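You operate a simulated robot arm through the tools that you are given. There is no shell and no other tool.

You are at the controls of a simulated robot arm. One attempt, no reset.

TASK
Shim the end play out: gauge, fit the matching shim, clamp, gauge again.
Fine: press the blue gauge button to read; the last reading, with the clamp shut, is 0 mm.

The check looks at the end state, three seconds after you hand in, the way a careful person would. Anything else that was tipped, shoved, dropped, spilled or broken makes it a failure.

THE ROBOT
A 6-joint arm with a two-finger parallel gripper, fixed in place. Base frame: the origin is at the foot of the arm, x ahead of it, y to its left, z up; the work surface is at about z = 0. Lengths are in m, angles in degrees, forces in N, time in s.
With the tool pointing down near the work surface it reaches from about 0.16 to 0.42 m from the base axis. Its first joint turns from -66.0 to 66.0 degrees. Payload 1.57 kg.
The TCP is the grasp point between the finger pads, 0.03 m short of the fingertips. In the tool frame z runs along the fingers and y along their closing line. Largest opening 0.08 m; finger width 0.017, thickness 0.012; the body of the gripper, 0.04 by 0.082 m, starts 0.08 m behind the TCP.
Orientation is that of the tool frame in the base frame, as a unit quaternion [x, y, z, w]. With the fingers straight down and closing along the base's y, the tool's x points along the base's -x, its y along +y and its z along -z.

THE INTERFACE
- The arm moves only by the tool send_rows. Its argument "steps" is a list that holds one entry, the list of rows, each a list of 7 numbers: the shift along the tool's x, y, z in m, then the turn, a rotation vector about the tool's x, y, z in degrees, then the gripper command, from -1 (fully open) to 1 (shut), values between in proportion. In form: [[[x, y, z, rx, ry, rz, grip], ...]]. A call has 1 to 20 rows; each row shifts and turns the commanded pose from where the row before left it, along the tool's axes as they then stand. A row lasts 0.2 s, in which the tool goes at most 0.05 m and 8.6 degrees; a call with a longer step from one row to the next is refused whole, and so is a gripper value outside its range. A pose out of reach is approached as far as the arm can. The call stops where the force on the tool passes 40 N (or 10 N more than at its start, if that is more) or the arm is blocked; 0.2 s more then pass. The fingers move at their own pace (about 0.153 m/s each) and stop on an object; they squeeze with about 26 N. The grip force told is the motor's: it shows also when the fingers shut on nothing. Time passes only in rows, and 0.2 s behind the last, so rows that do not move let the fingers close. It gives the time, the measured TCP pose, the force on the tool (base axes), the opening and the grip force at its end, in the units of the frame above (readings bear some noise), with the torque about the TCP (base axes, N m) and any sound that the robot's microphone picked up.
- Cameras (640 x 400 px; columns grow to the right, rows downward): "scene" is fixed at [0.0422, -0.3207, 0.4367]; the picture's right is [0.87, -0.48, 0.00], its down [-0.22, -0.40, -0.89] and it looks along [0.43, 0.78, -0.46] (base axes); focal length 324 px, centre (320, 200). "wrist" rides on the gripper at [0.072, -0.007, -0.122] in the tool frame; the picture's right is [0.09, 1.00, 0.00], its down [-0.84, 0.08, -0.54] and it looks along [-0.54, 0.05, 0.84] (tool axes); focal length 238 px, centre (320, 200). There is no depth. A picture from a camera that has moved, and an enlarged one, comes with that camera's place and axes in the base frame and with its lens.
- grab_frame(camera): a new picture of that camera. The clock stands still meanwhile.
- inspect(camera, box): a new picture of the part [left, top, right, bottom] of that camera's present view, enlarged. The clock stands still meanwhile.
- hand_in(): hands the job in; it is judged then, once.

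Places have to be worked out from the pictures, the camera data and where the tool is seen. Open the gripper and draw the arm clear of the work before you hand the job in, unless the task says otherwise.

The tools are called after "Call:" by a JSON object that holds its "method" and its "body". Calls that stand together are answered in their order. send_rows: Moves the arm, as the interface text tells. Its arguments: {"type":"object","properties":{"steps":{"type":"array","items":{"type":"array","items":{"type":"array","items":{"type":"number"}}}}},"required":["steps"]} The other tools are called the same way: grab_frame (camera) takes a picture; inspect (camera, box) takes an enlarged picture of a part of a camera's view; hand_in () hands the job in.

At the start:

```text
time_s: 0.0
ee_pos: [0.2104, 0.0911, 0.263]
ee_rot: [-0.001, 1.0, 0.0, 0.0]
ft_force: [-0.4, -0.1, -0.3]
torque: [0.0, -0.01, -0.01]
grip_width: 0.0801
gripper_force: 0.0
```

scene: 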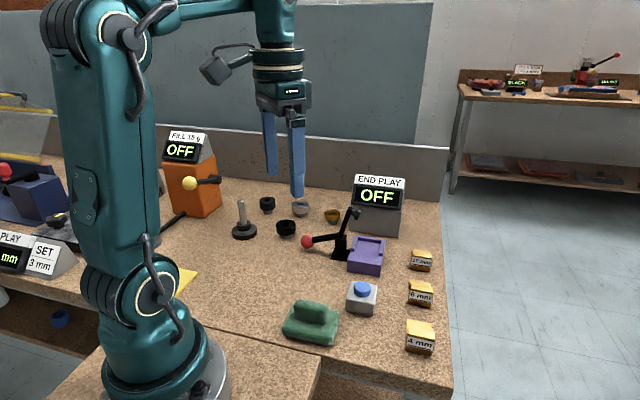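
wrist: 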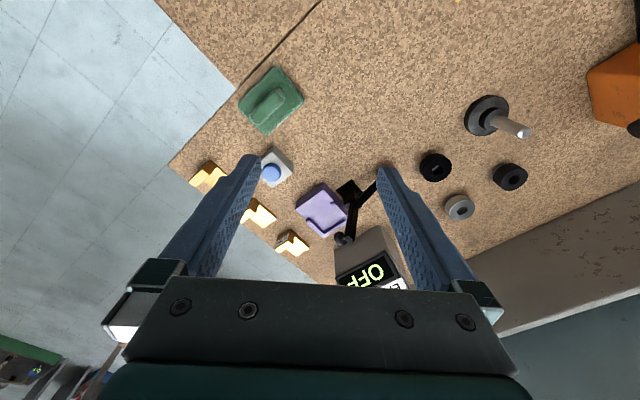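

The scene shows an END PLAY display (OFF), a purple fixture with a red-knobbed toggle clamp, a blue button on a grey box, and three yellow shims marked with mm sizes. I'll look closer before moving.

Call:
{"method": "inspect", "body": {"camera": "scene", "box": [280, 160, 450, 266]}}

Call:
{"method": "inspect", "body": {"camera": "scene", "box": [270, 250, 450, 362]}}

Call:
{"method": "inspect", "body": {"camera": "wrist", "box": [170, 100, 430, 300]}}

Call:
{"method": "inspect", "body": {"camera": "scene", "box": [0, 160, 200, 320]}}

```text
3.76 times, centred on (365, 213) of scene
camera zoom: at [0.0422, -0.3207, 0.4367], right [0.87, -0.48, 0.0], down [-0.22, -0.4, -0.89], along [0.43, 0.78, -0.46], focal length 1220 px, centre (151, 151)
```

zoom: 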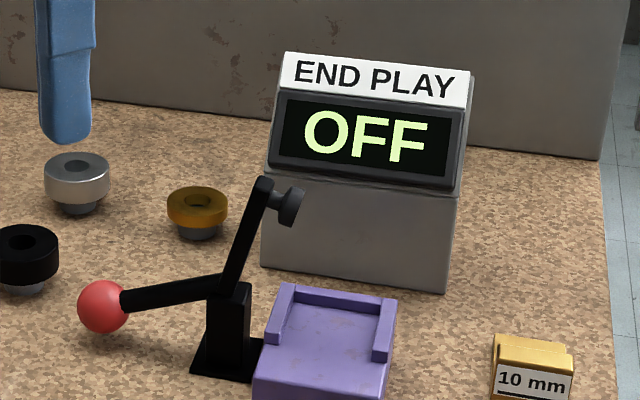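

```text
3.56 times, centred on (360, 306) of scene
camera zoom: at [0.0422, -0.3207, 0.4367], right [0.87, -0.48, 0.0], down [-0.22, -0.4, -0.89], along [0.43, 0.78, -0.46], focal length 1153 px, centre (178, -177)
```

zoom: 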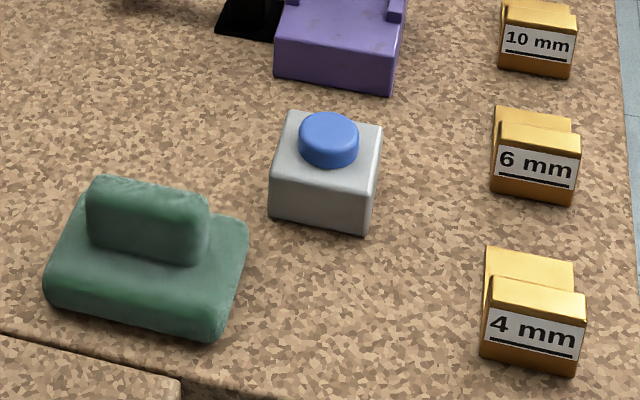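

```text
2.00 times, centred on (300, 200) of wrist
camera zoom: at [0.1398, 0.084, 0.3833], right [-0.09, 1.0, 0.0], down [0.84, 0.08, 0.54], along [0.54, 0.05, -0.84], focal length 477 px, centre (360, 200)
```

zoom: 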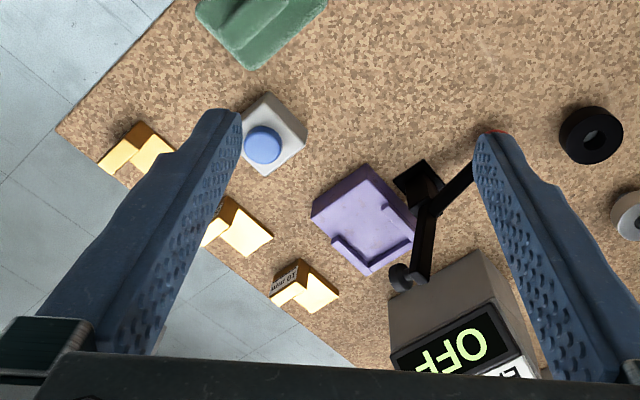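

```text
2.50 times, centred on (100, 240) of scene
camera zoom: at [0.0422, -0.3207, 0.4367], right [0.87, -0.48, 0.0], down [-0.22, -0.4, -0.89], along [0.43, 0.78, -0.46], focal length 810 px, centre (870, 100)
```

zoom: 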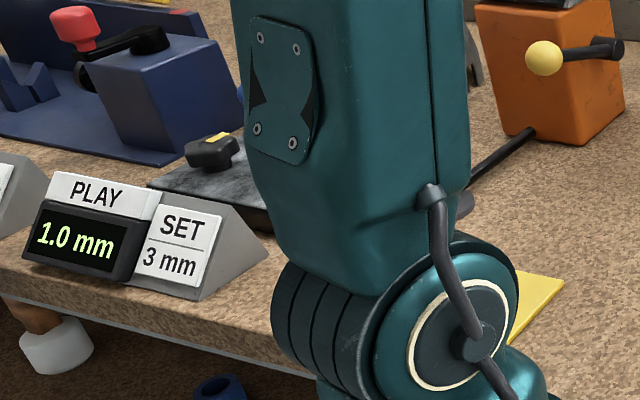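

The button top works out near (0.315, 0.022, 0.04), from both cameras agreeing. I'll shut the gripper and move above it, staying high.

Call:
{"method": "send_rows", "body": {"steps": [[[-0.0174, -0.0115, 0.015, 0, 0, 0, 1], [-0.0174, -0.0115, 0.015, 0, 0, 0, 1], [-0.0174, -0.0115, 0.015, 0, 0, 0, 1], [-0.0174, -0.0115, 0.015, 0, 0, 0, 1], [-0.0174, -0.0115, 0.015, 0, 0, 0, 1], [-0.0174, -0.0115, 0.015, 0, 0, 0, 1], [0, 0, 0, 0, 0, 0, 1]]]}}

Call:
{"method": "grab_frame", "body": {"camera": "wrist"}}

Call:
{"method": "grab_frame", "body": {"camera": "scene"}}

```text
time_s: 1.6
ee_pos: [0.3151, 0.0218, 0.1711]
ee_rot: [-0.002, 1.0, 0.0, 0.001]
ft_force: [-0.1, -0.4, -0.3]
torque: [-0.03, -0.01, -0.02]
grip_width: 0.0
gripper_force: 20.5
```

```text
taken
camera wrist: at [0.244, 0.0146, 0.2933], right [-0.09, 1.0, 0.0], down [0.84, 0.08, 0.54], along [0.54, 0.05, -0.84], focal length 238 px, centre (320, 200)
```

wrist: 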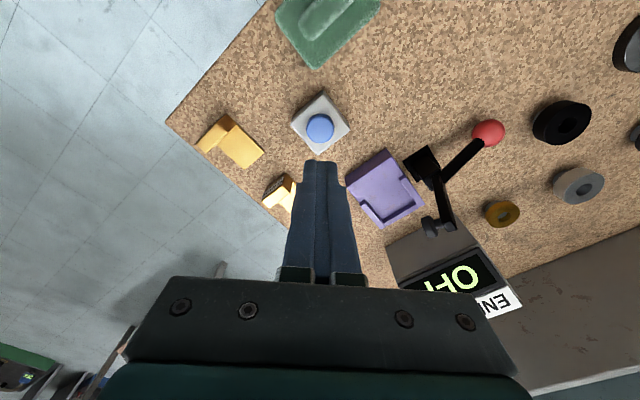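

```text
taken
```

scene: 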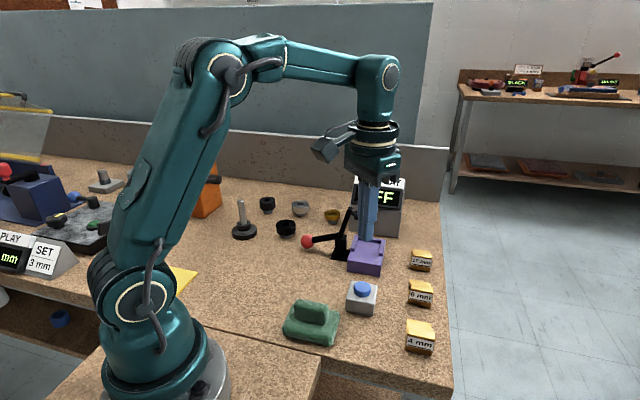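

The fingers are over the button. I'll descend to just above it, then press in small steps, watching force and sound.

Call:
{"method": "send_rows", "body": {"steps": [[[0, 0, 0.03, 0, 0, 0, 1], [0, 0, 0.03, 0, 0, 0, 1], [0, 0, 0.022, 0, 0, 0, 1], [0, 0, 0.004, 0, 0, 0, 1], [0, 0, 0.004, 0, 0, 0, 1], [0, 0, 0.004, 0, 0, 0, 1], [0, 0, 0.002, 0, 0, 0, 1], [0, 0, 0.002, 0, 0, 0, 1], [0, 0, 0, 0, 0, 0, 1]]]}}

Call:
{"method": "grab_frame", "body": {"camera": "scene"}}

```text
time_s: 3.6
ee_pos: [0.3161, 0.0219, 0.0741]
ee_rot: [-0.001, 1.0, 0.0, 0.0]
ft_force: [0.5, 0.3, 0.5]
torque: [-0.01, 0.01, -0.02]
grip_width: 0.0001
gripper_force: 21.3
```

```text
taken
```

scene: 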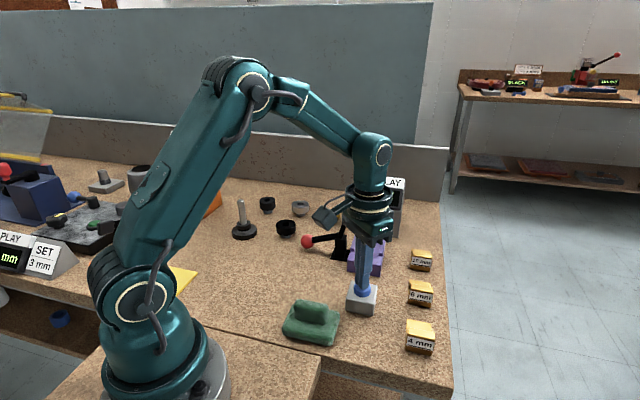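

No contact force yet at z 0.074; the fingertips look right at the button. I'll continue in 2 mm steps.

Call:
{"method": "send_rows", "body": {"steps": [[[0, 0, 0.002, 0, 0, 0, 1], [0, 0, 0.002, 0, 0, 0, 1], [0, 0, 0.002, 0, 0, 0, 1], [0, 0, 0, 0, 0, 0, 1]]]}}

Call:
{"method": "inspect", "body": {"camera": "scene", "box": [320, 160, 450, 330]}}

```text
time_s: 4.6
ee_pos: [0.3162, 0.0211, 0.0685]
ee_rot: [-0.002, 1.0, 0.0, 0.0]
ft_force: [-0.4, 2.9, 3.8]
torque: [0.08, -0.03, -0.03]
grip_width: 0.0
gripper_force: 20.8
heard: click
```

```text
2.35 times, centred on (385, 245) of scene
camera zoom: at [0.0422, -0.3207, 0.4367], right [0.87, -0.48, 0.0], down [-0.22, -0.4, -0.89], along [0.43, 0.78, -0.46], focal length 763 px, centre (167, 94)
```

zoom: 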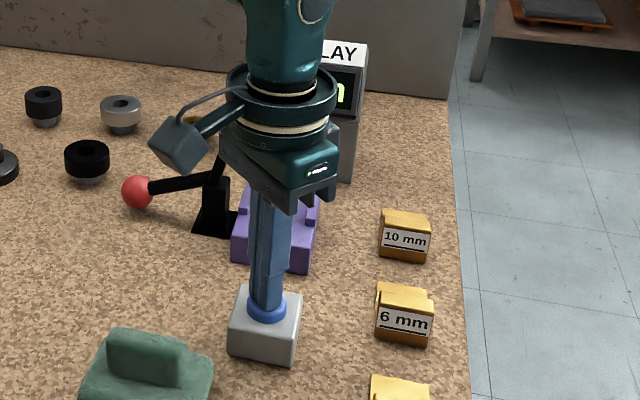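

A click was heard, and the display now shows something. I'll rise and read the display.

Call:
{"method": "send_rows", "body": {"steps": [[[0, 0, -0.02, 0, 0, 0, 1], [0, 0, -0.04, 0, 0, 0, 1], [0.02, -0.03, -0.03, 0, 0, 0, 1], [0.03, -0.03, -0.01, 0, 0, 0, 1], [0, 0, 0, 0, 0, 0, 1]]]}}

Call:
{"method": "grab_frame", "body": {"camera": "wrist"}}

Call:
{"method": "grab_frame", "body": {"camera": "scene"}}

```text
time_s: 5.8
ee_pos: [0.2646, -0.0396, 0.17]
ee_rot: [-0.003, 1.0, 0.0, 0.001]
ft_force: [0.5, 0.7, -0.4]
torque: [0.03, -0.02, -0.02]
grip_width: 0.0001
gripper_force: 21.4
```

```text
taken
camera wrist: at [0.194, -0.0458, 0.2898], right [-0.1, 1.0, 0.0], down [0.84, 0.08, 0.54], along [0.54, 0.05, -0.84], focal length 238 px, centre (320, 200)
```

wrist: 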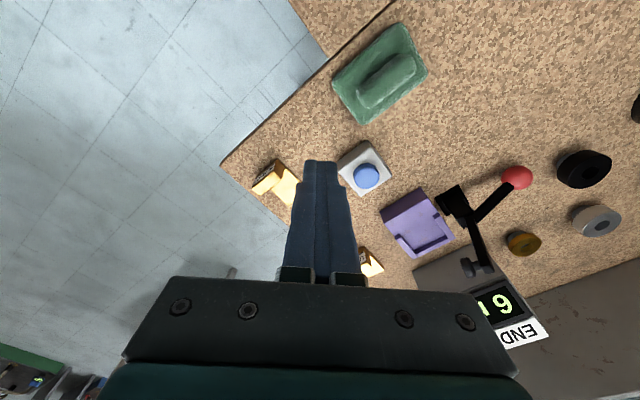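

```text
taken
```

scene: 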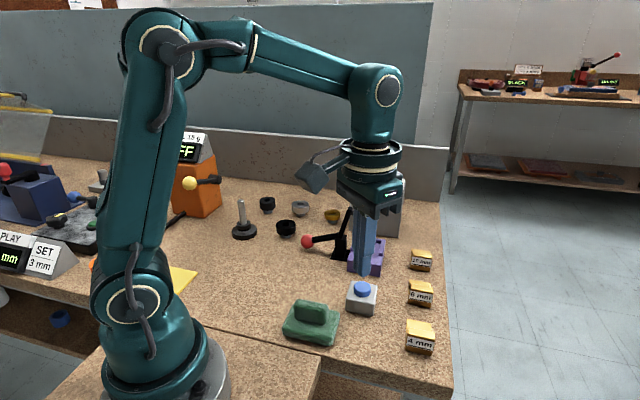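

The display appears to read "6…" (upside down in the wrist view). I'll move aside to read it fully with the scene camera.

Call:
{"method": "send_rows", "body": {"steps": [[[0.03, 0.0, -0.02, 0, 0, 0, 1], [0.03, 0.03, -0.02, 0, 0, 0, 1], [0.01, 0.04, -0.02, 0, 0, 0, 1], [0, 0.04, 0, 0, 0, 0, 1], [0, 0, 0, 0, 0, 0, 1]]]}}

Call:
{"method": "inspect", "body": {"camera": "scene", "box": [280, 160, 450, 266]}}

Call:
{"method": "grab_frame", "body": {"camera": "wrist"}}

```text
time_s: 7.0
ee_pos: [0.197, 0.0724, 0.2287]
ee_rot: [-0.001, 1.0, 0.0, 0.0]
ft_force: [-0.6, 0.2, 0.2]
torque: [0.0, -0.01, 0.0]
grip_width: 0.0002
gripper_force: 21.2
```

```text
3.76 times, centred on (365, 213) of scene
camera zoom: at [0.0422, -0.3207, 0.4367], right [0.87, -0.48, 0.0], down [-0.22, -0.4, -0.89], along [0.43, 0.78, -0.46], focal length 1220 px, centre (151, 151)
```

zoom: 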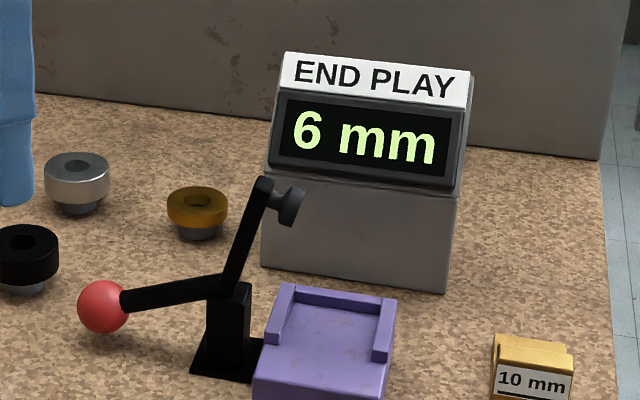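

```text
taken
camera wrist: at [0.126, 0.0659, 0.3496], right [-0.09, 1.0, 0.0], down [0.84, 0.08, 0.54], along [0.54, 0.05, -0.84], focal length 238 px, centre (320, 200)
```

wrist: 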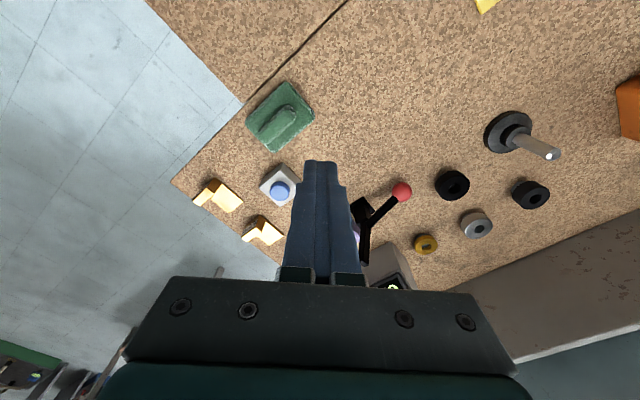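

The gauge reads 6 mm, so the 6 mm shim is the match. I'll move the wrist camera to look closely at that shim and the fixture.

Call:
{"method": "send_rows", "body": {"steps": [[[-0.0305, -0.0037, 0.0115, 0, 0, 0, 1], [-0.0305, -0.0037, 0.0115, 0, 0, 0, 1], [-0.0305, -0.0037, 0.0115, 0, 0, 0, 1], [-0.0305, -0.0037, 0.0115, 0, 0, 0, 1], [-0.0305, -0.0037, 0.0115, 0, 0, 0, 1], [-0.0305, -0.0037, 0.0115, 0, 0, 0, 1], [0, 0, 0, 0, 0, 0, 1]]]}}

Call:
{"method": "inspect", "body": {"camera": "wrist", "box": [160, 60, 320, 220]}}

Call:
{"method": "inspect", "body": {"camera": "wrist", "box": [330, 60, 560, 290]}}

Call:
{"method": "grab_frame", "body": {"camera": "wrist"}}

```text
time_s: 8.6
ee_pos: [0.3797, 0.0495, 0.161]
ee_rot: [-0.002, 1.0, 0.0, 0.0]
ft_force: [-0.8, 0.2, 0.6]
torque: [-0.01, -0.01, 0.01]
grip_width: 0.0002
gripper_force: 21.7
```

```text
2.50 times, centred on (240, 140) of wrist
camera zoom: at [0.3085, 0.043, 0.2817], right [-0.09, 1.0, 0.0], down [0.84, 0.08, 0.54], along [0.54, 0.05, -0.84], focal length 596 px, centre (520, 350)
```

zoom: 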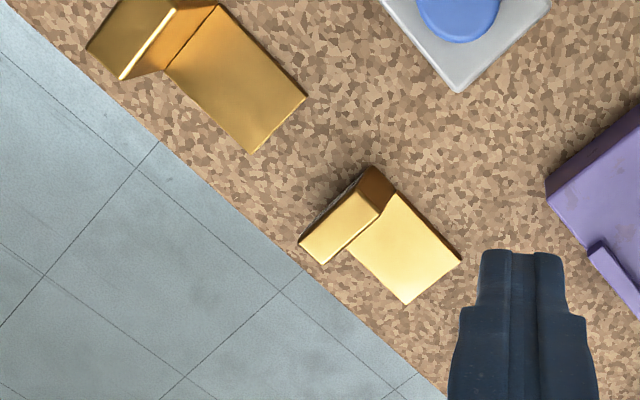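

```text
1.74 times, centred on (445, 175) of wrist
camera zoom: at [0.3085, 0.043, 0.2817], right [-0.09, 1.0, 0.0], down [0.84, 0.08, 0.54], along [0.54, 0.05, -0.84], focal length 414 px, centre (103, 244)
```

zoom: 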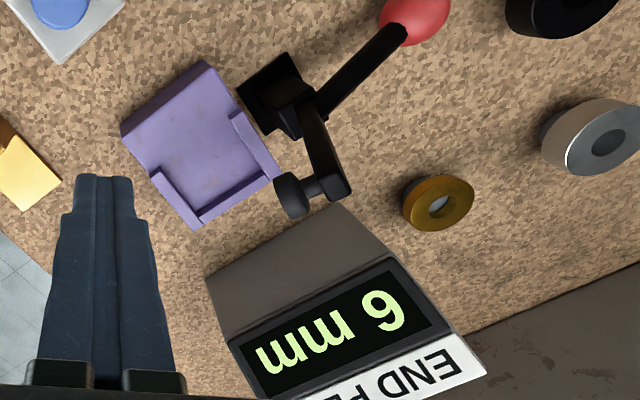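

```text
taken
camera wrist: at [0.3085, 0.043, 0.2817], right [-0.09, 1.0, 0.0], down [0.84, 0.08, 0.54], along [0.54, 0.05, -0.84], focal length 238 px, centre (320, 200)
```

wrist: 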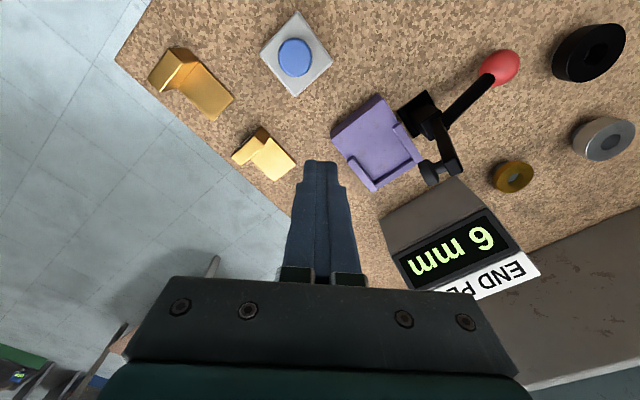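

The 6 mm shim is an L-shaped piece (plate plus upright tab), and the fixture is a U pocket open on the near side. I'll zoom in further to measure the geometry accurately.

Call:
{"method": "inspect", "body": {"camera": "scene", "box": [340, 200, 404, 280]}}

Call:
{"method": "inspect", "body": {"camera": "scene", "box": [395, 240, 445, 320]}}

Call:
{"method": "inspect", "body": {"camera": "wrist", "box": [325, 85, 435, 200]}}

Call:
{"method": "inspect", "body": {"camera": "wrist", "box": [220, 110, 310, 200]}}

Call:
{"method": "inspect", "body": {"camera": "wrist", "box": [390, 40, 530, 190]}}

Call:
{"method": "inspect", "body": {"camera": "scene", "box": [290, 195, 370, 275]}}

```text
5.00 times, centred on (372, 240) of scene
camera zoom: at [0.0422, -0.3207, 0.4367], right [0.87, -0.48, 0.0], down [-0.22, -0.4, -0.89], along [0.43, 0.78, -0.46], focal length 1621 px, centre (60, 0)
```

zoom: 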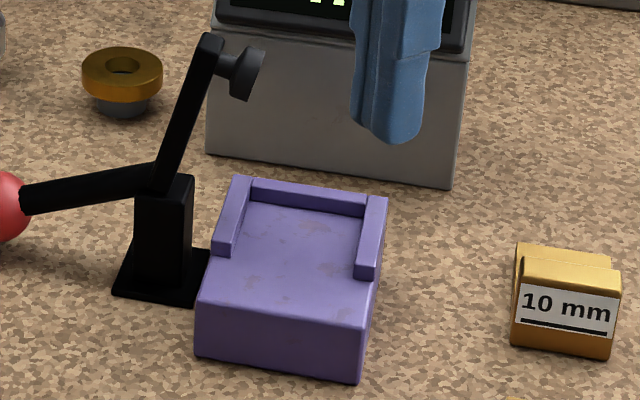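

```text
5.00 times, centred on (420, 280) of scene
camera zoom: at [0.0422, -0.3207, 0.4367], right [0.87, -0.48, 0.0], down [-0.22, -0.4, -0.89], along [0.43, 0.78, -0.46], focal length 1621 px, centre (-180, -200)
```

zoom: 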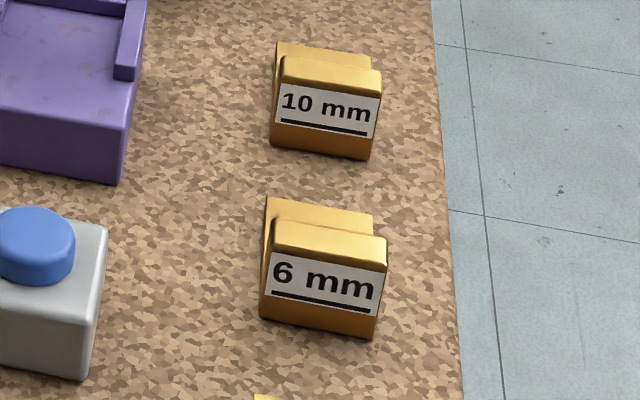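

```text
3.48 times, centred on (380, 142) of wrist
camera zoom: at [0.3085, 0.043, 0.2817], right [-0.09, 1.0, 0.0], down [0.84, 0.08, 0.54], along [0.54, 0.05, -0.84], focal length 829 px, centre (111, 400)
```

zoom: 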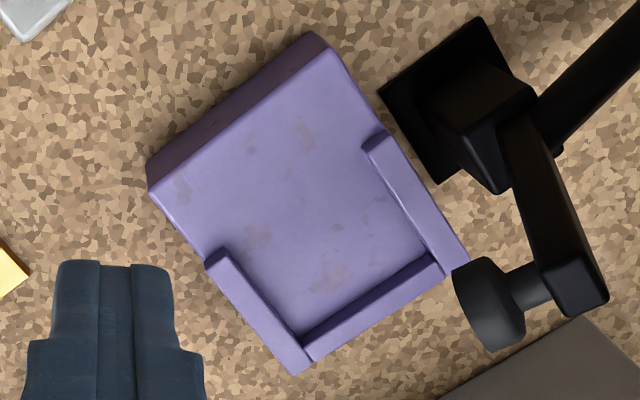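

```text
4.44 times, centred on (265, 155) of wrist
camera zoom: at [0.3085, 0.043, 0.2817], right [-0.09, 1.0, 0.0], down [0.84, 0.08, 0.54], along [0.54, 0.05, -0.84], focal length 1059 px, centre (564, 400)
```

zoom: 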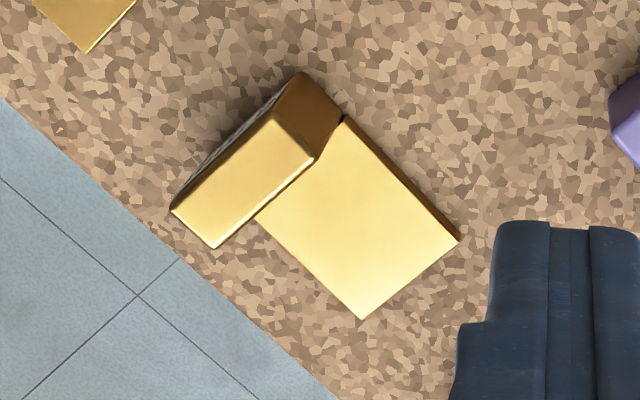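

```text
2.67 times, centred on (460, 115) of wrist
camera zoom: at [0.3085, 0.043, 0.2817], right [-0.09, 1.0, 0.0], down [0.84, 0.08, 0.54], along [0.54, 0.05, -0.84], focal length 636 px, centre (-53, 427)
```

zoom: 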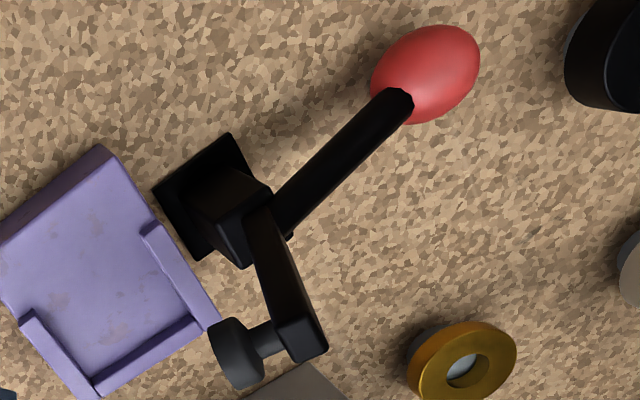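

```text
5.00 times, centred on (330, 235) of scene
camera zoom: at [0.0422, -0.3207, 0.4367], right [0.87, -0.48, 0.0], down [-0.22, -0.4, -0.89], along [0.43, 0.78, -0.46], focal length 1621 px, centre (270, 25)
```

zoom: 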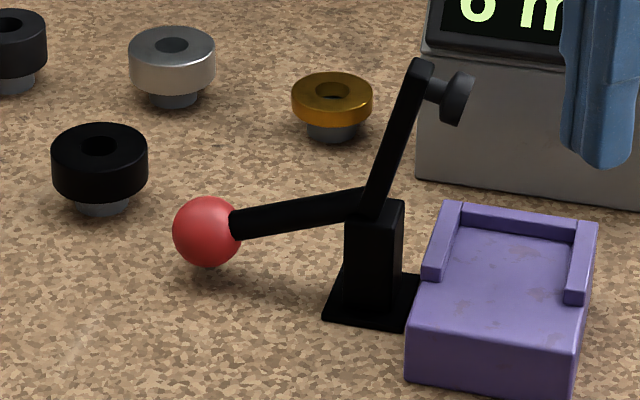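

Measurements: 6 mm shim tab centre ≈ (0.413, -0.027), tab about 14 mm thick with its top at z ≈ 0.031, axis at ≈ 45°. Pocket floor is at z ≈ 0.028 and its axis also runs at ≈ 45°. I'll rotate the tool so the fingers close along that axis, then move above the shim.

Call:
{"method": "send_rows", "body": {"steps": [[[0, 0, 0, 0, 0, 7.5, 0.5], [0, 0, 0, 0, 0, 7.5, 0.0], [0, 0, 0, 0, 0, 7.5, -0.5], [0, 0, 0, 0, 0, 7.5, -0.5], [0, 0, 0, 0, 0, 7.5, -0.5], [0, 0, 0, 0, 0, 7.0, -0.5], [0, 0, 0, 0, 0, 0, -0.5]]]}}

Call:
{"method": "grab_frame", "body": {"camera": "wrist"}}

```text
time_s: 10.2
ee_pos: [0.3796, 0.05, 0.1596]
ee_rot: [0.379, 0.926, 0.0, 0.0]
ft_force: [0.5, -0.2, 0.1]
torque: [-0.03, -0.04, 0.01]
grip_width: 0.0599
gripper_force: 0.0
```

```text
taken
camera wrist: at [0.3234, 0.0956, 0.2809], right [0.63, 0.78, 0.0], down [0.65, -0.53, 0.54], along [0.42, -0.34, -0.84], focal length 238 px, centre (320, 200)
```

wrist: 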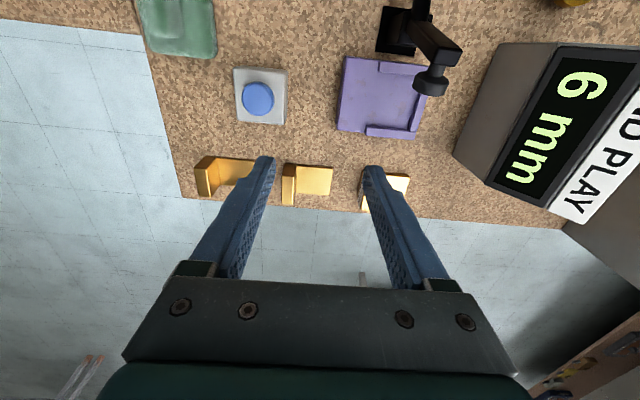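

The orientation is right (tool y along the shim axis). I'll move above the 6 mm shim tab at z ≈ 0.10.

Call:
{"method": "send_rows", "body": {"steps": [[[-0.0195, -0.008, 0.015, 0, 0, 0, -0.5], [-0.0195, -0.008, 0.015, 0, 0, 0, -0.5], [-0.0195, -0.008, 0.015, 0, 0, 0, -0.5], [-0.0195, -0.008, 0.015, 0, 0, 0, -0.5], [0, 0, 0, 0, 0, 0, -0.5]]]}}

Call:
{"method": "grab_frame", "body": {"camera": "wrist"}}

Call:
{"method": "inspect", "body": {"camera": "wrist", "box": [240, 80, 400, 240]}}

Call:
{"method": "inspect", "body": {"camera": "scene", "box": [330, 160, 450, 360]}}

```text
time_s: 11.4
ee_pos: [0.4102, -0.0288, 0.098]
ee_rot: [0.377, 0.926, 0.0, 0.0]
ft_force: [-0.3, -0.1, 0.1]
torque: [0.02, 0.02, -0.01]
grip_width: 0.0597
gripper_force: 0.0
```

```text
taken
camera wrist: at [0.3541, 0.018, 0.2199], right [0.63, 0.78, 0.0], down [0.65, -0.53, 0.54], along [0.42, -0.34, -0.84], focal length 238 px, centre (320, 200)
```

wrist: 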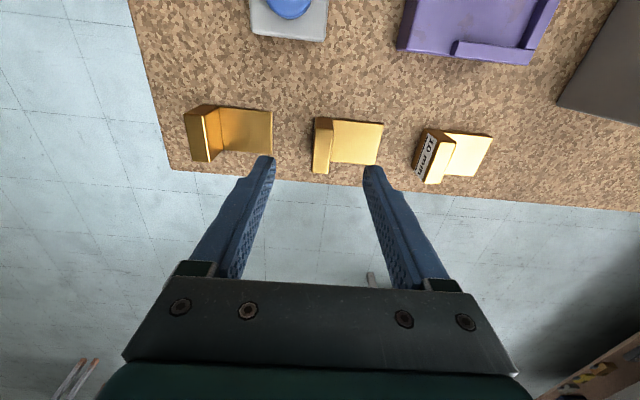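

```text
2.50 times, centred on (320, 160) of wrist
camera zoom: at [0.3541, 0.018, 0.2199], right [0.63, 0.78, 0.0], down [0.65, -0.53, 0.54], along [0.42, -0.34, -0.84], focal length 596 px, centre (320, 300)
```

zoom: 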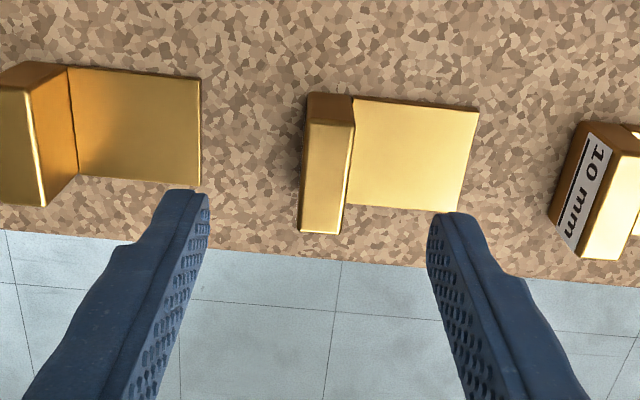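

```text
2.00 times, centred on (390, 260) of scene
camera zoom: at [0.0422, -0.3207, 0.4367], right [0.87, -0.48, 0.0], down [-0.22, -0.4, -0.89], along [0.43, 0.78, -0.46], focal length 648 px, centre (180, 80)
```

zoom: 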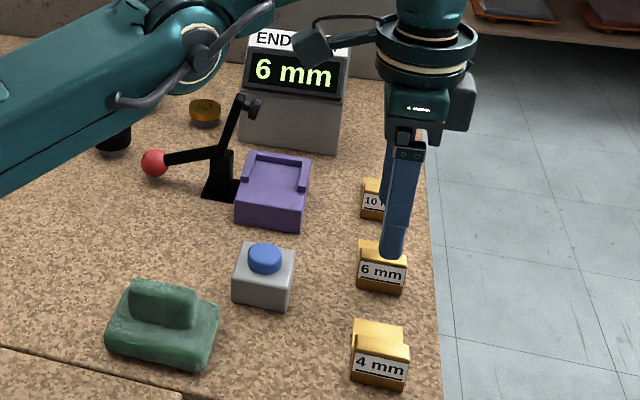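

The tab centre is confirmed at (0.413, -0.027) with the yaw within 1°. I'll nudge about 2 mm along tool y and descend so the fingertips stop about 5 mm above the plate.

Call:
{"method": "send_rows", "body": {"steps": [[[-0.001, 0.0022, 0.02, 0, 0, 0, -0.5], [0, 0, 0.02, 0, 0, 0, -0.5], [0, 0, 0.01, 0, 0, 0, -0.5], [0, 0, 0.006, 0, 0, 0, -0.5], [0, 0, 0, 0, 0, 0, -0.5]]]}}

Call:
{"method": "grab_frame", "body": {"camera": "wrist"}}

Call:
{"method": "inspect", "body": {"camera": "scene", "box": [380, 240, 450, 320]}}

```text
time_s: 12.6
ee_pos: [0.4143, -0.0275, 0.0434]
ee_rot: [0.378, 0.926, 0.0, 0.001]
ft_force: [0.3, 1.3, 0.3]
torque: [-0.03, -0.01, -0.01]
grip_width: 0.0601
gripper_force: 0.0
```

```text
taken
camera wrist: at [0.3587, 0.019, 0.1639], right [0.63, 0.78, 0.0], down [0.65, -0.53, 0.54], along [0.42, -0.34, -0.84], focal length 238 px, centre (320, 200)
```

wrist: 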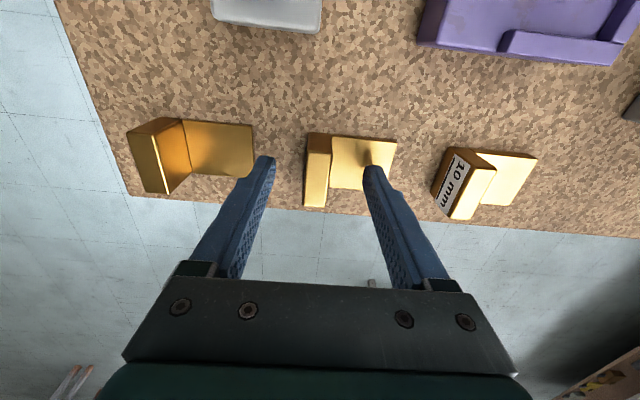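

```text
5.00 times, centred on (415, 280) of scene
camera zoom: at [0.0422, -0.3207, 0.4367], right [0.87, -0.48, 0.0], down [-0.22, -0.4, -0.89], along [0.43, 0.78, -0.46], focal length 1621 px, centre (-155, -200)
```

zoom: 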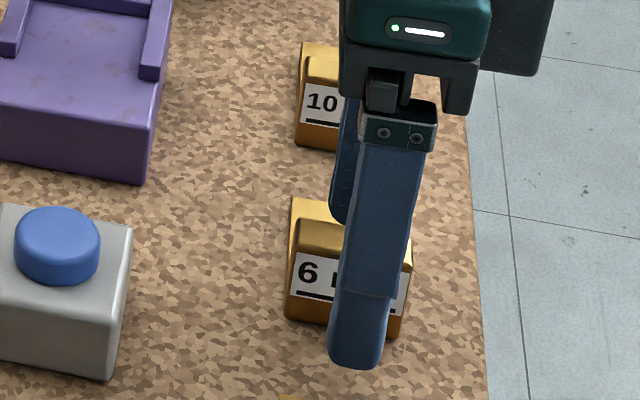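

The fingers straddle the tab with the tips at z ≈ 0.013. I'll go 3 mm lower and close.

Call:
{"method": "send_rows", "body": {"steps": [[[0, 0, 0.003, 0, 0, 0, -0.5], [0, 0, 0, 0, 0, 0, 0.2], [0, 0, 0, 0, 0, 0, 1], [0, 0, 0, 0, 0, 0, 1], [0, 0, 0, 0, 0, 0, 1]]]}}

Call:
{"method": "grab_frame", "body": {"camera": "wrist"}}

```text
time_s: 13.8
ee_pos: [0.4135, -0.0264, 0.0412]
ee_rot: [0.377, 0.926, 0.001, 0.001]
ft_force: [-0.8, -1.3, 2.0]
torque: [-0.06, -0.03, -0.01]
grip_width: 0.0155
gripper_force: 26.1
```

```text
taken
camera wrist: at [0.3585, 0.0194, 0.1614], right [0.63, 0.78, 0.0], down [0.65, -0.53, 0.54], along [0.42, -0.34, -0.84], focal length 238 px, centre (320, 200)
```

wrist: 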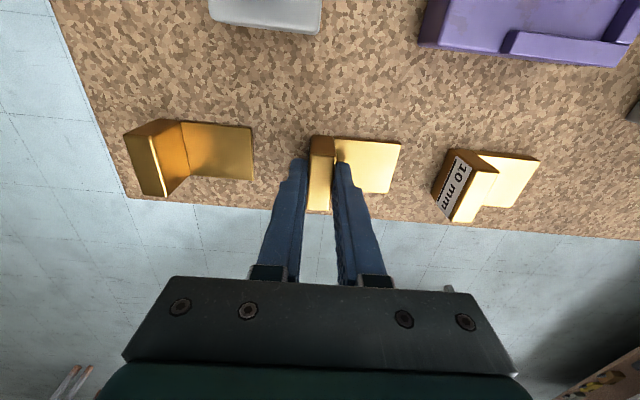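

The tab is held (opening 15.5 mm, 26 N). I'll lift straight up and check the hold.

Call:
{"method": "send_rows", "body": {"steps": [[[0, 0, -0.01, 0, 0, 0, 1], [0, 0, -0.02, 0, 0, 0, 1], [0, 0, -0.03, 0, 0, 0, 1], [0, 0, -0.02, 0, 0, 0, 1], [0, 0, 0, 0, 0, 0, 1]]]}}

Call:
{"method": "grab_frame", "body": {"camera": "wrist"}}

Call:
{"method": "inspect", "body": {"camera": "scene", "box": [330, 180, 450, 330]}}

```text
time_s: 15.0
ee_pos: [0.4039, -0.0285, 0.1181]
ee_rot: [0.378, 0.926, 0.0, -0.001]
ft_force: [0.9, -0.2, 0.0]
torque: [0.0, 0.02, 0.02]
grip_width: 0.0
gripper_force: 21.3
out of reach, approached as far as the arm can: row 3, 4
```

```text
taken
camera wrist: at [0.3489, 0.0182, 0.2387], right [0.63, 0.78, 0.0], down [0.65, -0.53, 0.54], along [0.42, -0.34, -0.84], focal length 238 px, centre (320, 200)
```

wrist: 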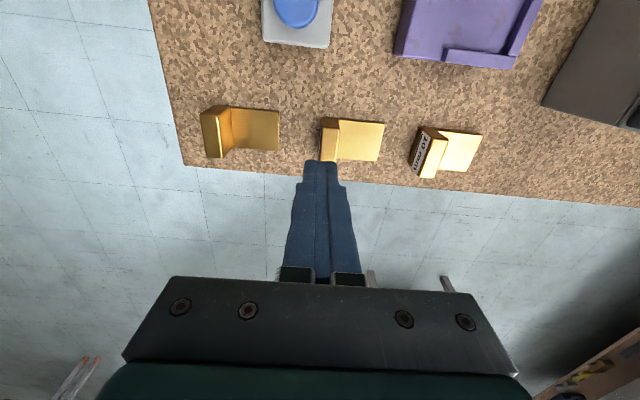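

```text
2.67 times, centred on (390, 255) of scene
camera zoom: at [0.0422, -0.3207, 0.4367], right [0.87, -0.48, 0.0], down [-0.22, -0.4, -0.89], along [0.43, 0.78, -0.46], focal length 865 px, centre (133, 53)
```

zoom: 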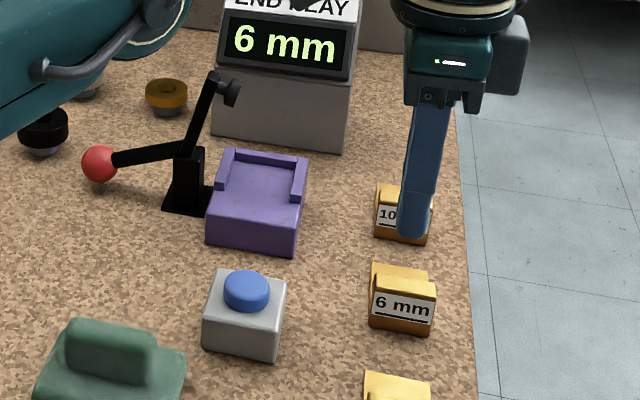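

The grip slipped: the fingers are shut on nothing and the shim still stands on the table. I'll check exactly where and how it stands now.

Call:
{"method": "inspect", "body": {"camera": "wrist", "box": [280, 90, 410, 200]}}

Call:
{"method": "inspect", "body": {"camera": "scene", "box": [395, 260, 445, 320]}}

```text
3.64 times, centred on (345, 145) of wrist
camera zoom: at [0.3489, 0.0182, 0.2387], right [0.63, 0.78, 0.0], down [0.65, -0.53, 0.54], along [0.42, -0.34, -0.84], focal length 867 px, centre (229, 400)
```

zoom: 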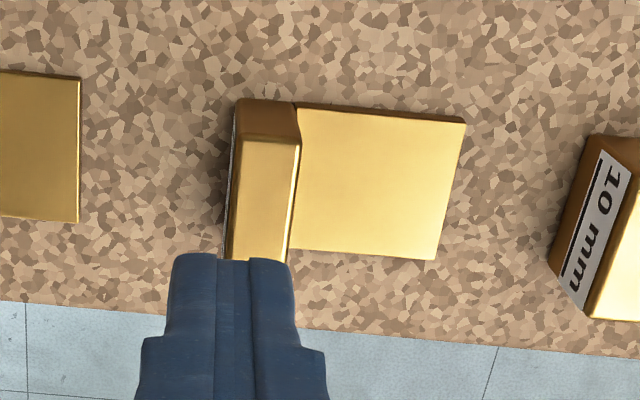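

```text
6.67 times, centred on (420, 290) of scene
camera zoom: at [0.0422, -0.3207, 0.4367], right [0.87, -0.48, 0.0], down [-0.22, -0.4, -0.89], along [0.43, 0.78, -0.46], focal length 2161 px, centre (-347, -400)
```

zoom: 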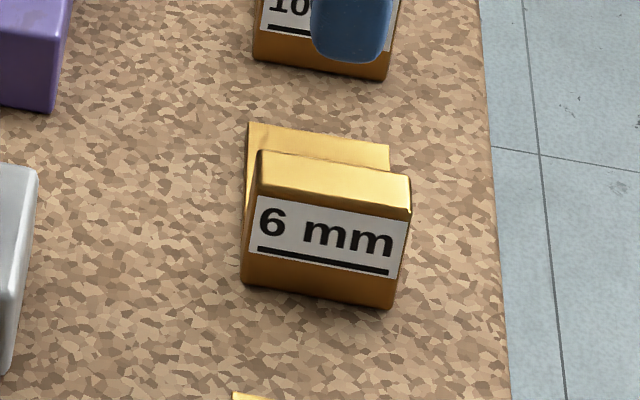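

The shim still stands flat, only about 3 mm further along its axis (tab ≈ (0.4155, -0.0255)). The lift also ran out of reach at the top. I'll reopen, come down part-way, and check the pose before re-gripping.

Call:
{"method": "send_rows", "body": {"steps": [[[0, 0, 0, 0, 0, 0, -0.5], [0, 0, 0.02, 0, 0, 0, -0.5], [0, 0, 0.02, 0, 0, 0, -0.5], [0, 0, 0, 0, 0, 0, -0.5]]]}}

Call:
{"method": "inspect", "body": {"camera": "wrist", "box": [240, 80, 400, 240]}}

```text
time_s: 16.0
ee_pos: [0.4048, -0.0277, 0.079]
ee_rot: [0.378, 0.926, 0.001, 0.0]
ft_force: [0.8, 0.6, -0.4]
torque: [0.03, 0.0, 0.01]
grip_width: 0.0601
gripper_force: 0.0
```

```text
2.50 times, centred on (320, 160) of wrist
camera zoom: at [0.3497, 0.0179, 0.1988], right [0.63, 0.78, 0.0], down [0.65, -0.53, 0.54], along [0.42, -0.34, -0.84], focal length 596 px, centre (320, 300)
```

zoom: 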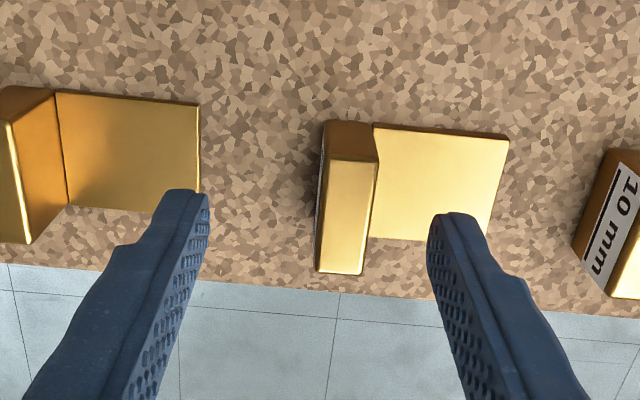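

The command frame is now at (0.405, -0.028, 0.079), and the tab centre measures (0.4157, -0.0253). I'll shift over it, descend to z ≈ 0.039, and close with more settling time.

Call:
{"method": "send_rows", "body": {"steps": [[[-0.006, 0.0093, 0, 0, 0, 0, -0.5], [0, 0, 0.015, 0, 0, 0, -0.5], [0, 0, 0.015, 0, 0, 0, -0.5], [0, 0, 0.009, 0, 0, 0, -0.5], [0, 0, 0, 0, 0, 0, -0.5]]]}}

Call:
{"method": "inspect", "body": {"camera": "wrist", "box": [240, 80, 400, 240]}}

```text
time_s: 17.2
ee_pos: [0.4154, -0.0237, 0.038]
ee_rot: [0.378, 0.926, 0.0, 0.0]
ft_force: [1.3, 1.0, 0.5]
torque: [0.0, -0.01, -0.03]
grip_width: 0.0601
gripper_force: 0.0
```

```text
2.50 times, centred on (320, 160) of wrist
camera zoom: at [0.3608, 0.0218, 0.1587], right [0.63, 0.78, 0.0], down [0.65, -0.53, 0.54], along [0.42, -0.34, -0.84], focal length 596 px, centre (320, 300)
```

zoom: 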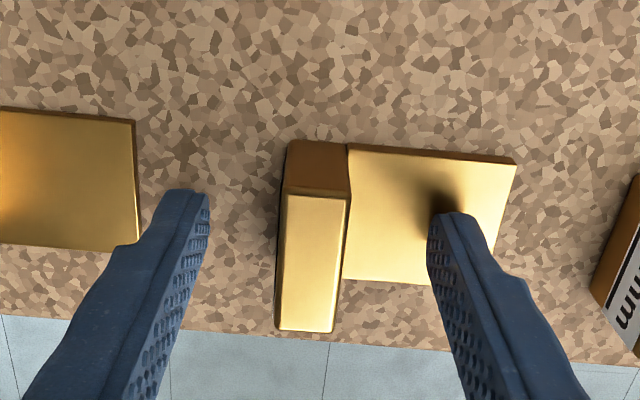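

The fingers straddle the tab well; the rear fingertip's shadow shows it just above the plate. I'll close and wait, then lift only 4 mm to test the hold.

Call:
{"method": "send_rows", "body": {"steps": [[[0, 0, 0, 0, 0, 0, 0.3], [0, 0, 0, 0, 0, 0, 0.7], [0, 0, 0, 0, 0, 0, 1], [0, 0, 0, 0, 0, 0, 1], [0, 0, 0, 0, 0, 0, 1]]]}}

Call:
{"method": "send_rows", "body": {"steps": [[[0, 0, -0.001, 0, 0, 0, 1], [0, 0, -0.001, 0, 0, 0, 1], [0, 0, -0.002, 0, 0, 0, 1], [0, 0, 0, 0, 0, 0, 1]]]}}

Call:
{"method": "inspect", "body": {"camera": "wrist", "box": [240, 80, 400, 240]}}

Call:
{"method": "inspect", "body": {"camera": "scene", "box": [395, 260, 445, 320]}}

```text
time_s: 18.4
ee_pos: [0.4153, -0.024, 0.0379]
ee_rot: [0.377, 0.926, 0.0, 0.0]
ft_force: [-0.1, 0.0, 0.9]
torque: [0.03, -0.05, -0.02]
grip_width: 0.0155
gripper_force: 25.9
```

```text
time_s: 19.4
ee_pos: [0.416, -0.0256, 0.0426]
ee_rot: [0.377, 0.926, 0.0, 0.0]
ft_force: [-0.2, 0.2, -1.9]
torque: [0.0, 0.03, 0.0]
grip_width: 0.0153
gripper_force: 25.9
```

```text
2.50 times, centred on (320, 160) of wrist
camera zoom: at [0.3605, 0.0214, 0.1635], right [0.63, 0.78, 0.0], down [0.65, -0.53, 0.54], along [0.42, -0.34, -0.84], focal length 596 px, centre (320, 300)
```

zoom: 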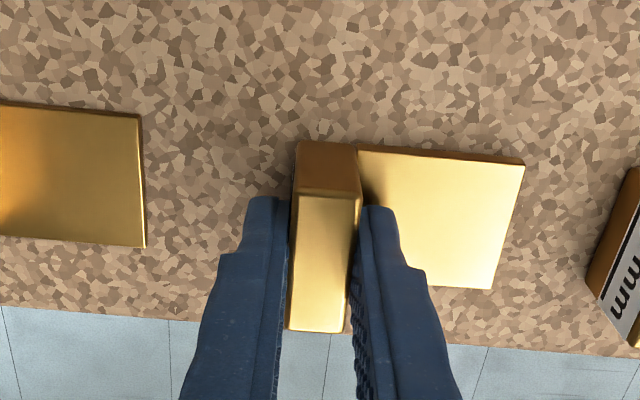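

```text
6.67 times, centred on (420, 290) of scene
camera zoom: at [0.0422, -0.3207, 0.4367], right [0.87, -0.48, 0.0], down [-0.22, -0.4, -0.89], along [0.43, 0.78, -0.46], focal length 2161 px, centre (-347, -400)
```

zoom: 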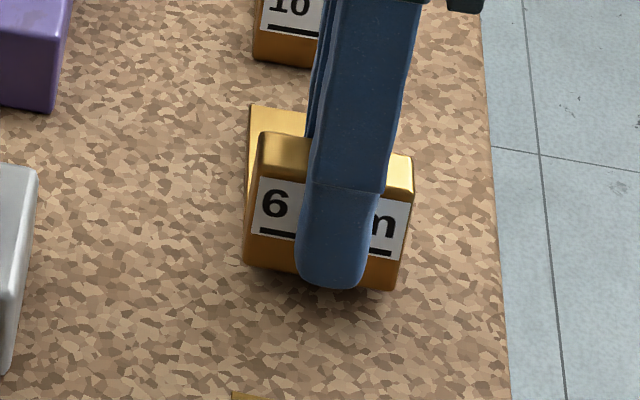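

The shim is now lifting: it has risen about 4 mm, and the force shows ≈ -1.9 N of weight. I'll keep going slowly, up to z ≈ 0.07.

Call:
{"method": "send_rows", "body": {"steps": [[[0, 0, -0.003, 0, 0, 0, 1], [0, 0, -0.004, 0, 0, 0, 1], [0, 0, -0.005, 0, 0, 0, 1], [0, 0, -0.005, 0, 0, 0, 1], [0, 0, -0.005, 0, 0, 0, 1], [0, 0, -0.004, 0, 0, 0, 1], [0, 0, 0, 0, 0, 0, 1]]]}}

Call:
{"method": "inspect", "body": {"camera": "wrist", "box": [240, 80, 400, 240]}}

```text
time_s: 21.0
ee_pos: [0.4157, -0.0243, 0.0695]
ee_rot: [0.377, 0.926, 0.0, 0.0]
ft_force: [-0.6, 0.8, -1.7]
torque: [-0.05, -0.01, 0.02]
grip_width: 0.0156
gripper_force: 25.5
```

```text
2.50 times, centred on (320, 160) of wrist
camera zoom: at [0.3605, 0.0218, 0.1897], right [0.63, 0.78, 0.0], down [0.65, -0.53, 0.54], along [0.42, -0.34, -0.84], focal length 596 px, centre (320, 300)
```

zoom: 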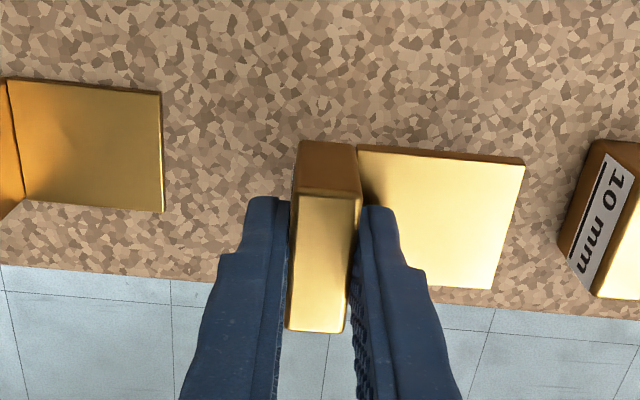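

The hold is firm. I'll retreat inward 3 cm slowly, then raise to z ≈ 0.10, well within reach.

Call:
{"method": "send_rows", "body": {"steps": [[[0.0054, -0.0052, 0, 0, 0, 0, 1], [0.0054, -0.0052, 0, 0, 0, 0, 1], [0.0054, -0.0052, 0, 0, 0, 0, 1], [0.0054, -0.0052, 0, 0, 0, 0, 1], [0, 0, -0.006, 0, 0, 0, 1], [0, 0, -0.006, 0, 0, 0, 1], [0, 0, -0.006, 0, 0, 0, 1], [0, 0, -0.006, 0, 0, 0, 1], [0, 0, -0.006, 0, 0, 0, 1], [0, 0, 0, 0, 0, 0, 1]]]}}

Call:
{"method": "grab_frame", "body": {"camera": "wrist"}}

Call:
{"method": "grab_frame", "body": {"camera": "scene"}}

```text
time_s: 23.2
ee_pos: [0.3852, -0.0243, 0.1001]
ee_rot: [0.377, 0.926, -0.001, 0.0]
ft_force: [-0.3, -0.2, -1.9]
torque: [0.0, -0.01, -0.01]
grip_width: 0.0155
gripper_force: 25.9
```

```text
taken
camera wrist: at [0.3308, 0.0223, 0.2204], right [0.63, 0.78, 0.0], down [0.65, -0.53, 0.54], along [0.42, -0.34, -0.84], focal length 238 px, centre (320, 200)
```

wrist: 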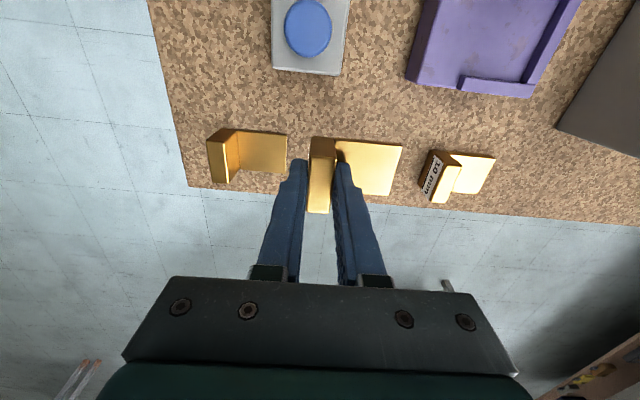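

```text
taken
```

scene: 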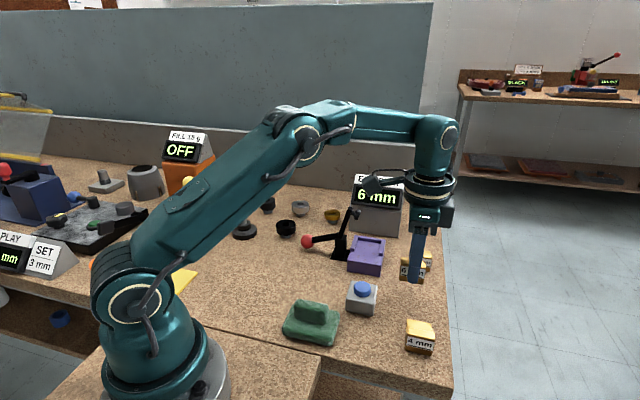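

The shim is held well clear. I'll move toward the fixture, stopping short so I can measure the pocket from close range.

Call:
{"method": "send_rows", "body": {"steps": [[[0.0074, 0.0058, 0, 0, 0, 0, 1], [0.0074, 0.0058, 0, 0, 0, 0, 1], [0.0074, 0.0058, 0, 0, 0, 0, 1], [0.0074, 0.0058, 0, 0, 0, 0, 1], [0.0074, 0.0058, 0, 0, 0, 0, 1], [0.0074, 0.0058, 0, 0, 0, 0, 1], [0.0074, 0.0058, 0, 0, 0, 0, 1], [0.0074, 0.0058, 0, 0, 0, 0, 1], [0, 0, 0, 0, 0, 0, 1]]]}}

Call:
{"method": "grab_frame", "body": {"camera": "wrist"}}

Call:
{"method": "inspect", "body": {"camera": "wrist", "box": [300, 20, 540, 220]}}

Call:
{"method": "inspect", "body": {"camera": "scene", "box": [320, 190, 440, 290]}}

```text
time_s: 25.2
ee_pos: [0.3747, 0.0505, 0.0984]
ee_rot: [0.378, 0.926, -0.001, 0.0]
ft_force: [0.0, 1.0, -1.2]
torque: [-0.04, 0.02, -0.02]
grip_width: 0.0154
gripper_force: 25.9
```

```text
taken
camera wrist: at [0.3202, 0.0965, 0.2191], right [0.63, 0.78, 0.0], down [0.65, -0.53, 0.54], along [0.42, -0.34, -0.84], focal length 238 px, centre (320, 200)
```

wrist: 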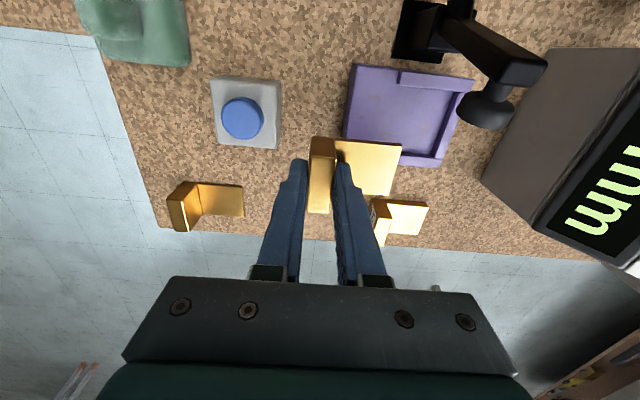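

```text
2.00 times, centred on (420, 120) of wrist
camera zoom: at [0.3202, 0.0965, 0.2191], right [0.63, 0.78, 0.0], down [0.65, -0.53, 0.54], along [0.42, -0.34, -0.84], focal length 477 px, centre (120, 360)
```

zoom: 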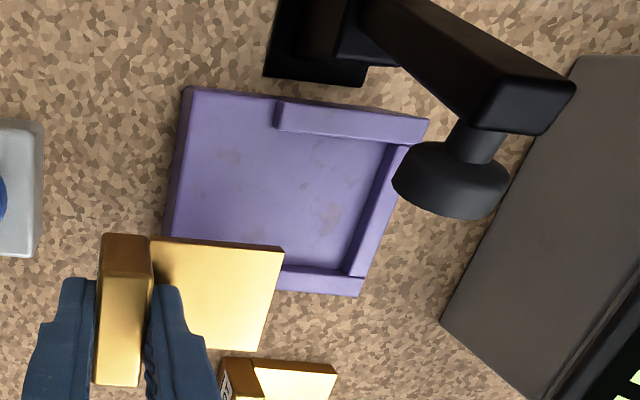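

```text
4.00 times, centred on (380, 240) of scene
camera zoom: at [0.0422, -0.3207, 0.4367], right [0.87, -0.48, 0.0], down [-0.22, -0.4, -0.89], along [0.43, 0.78, -0.46], focal length 1297 px, centre (80, 40)
```

zoom: 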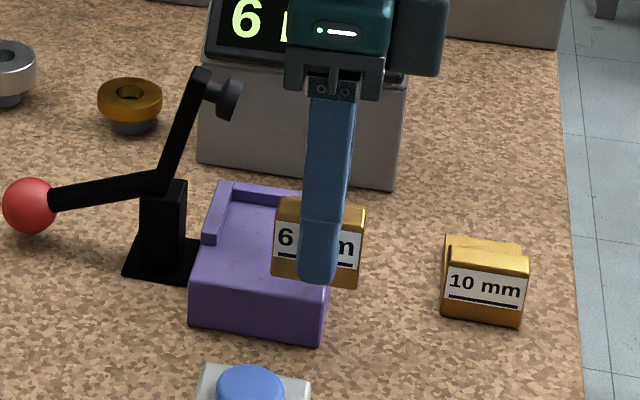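

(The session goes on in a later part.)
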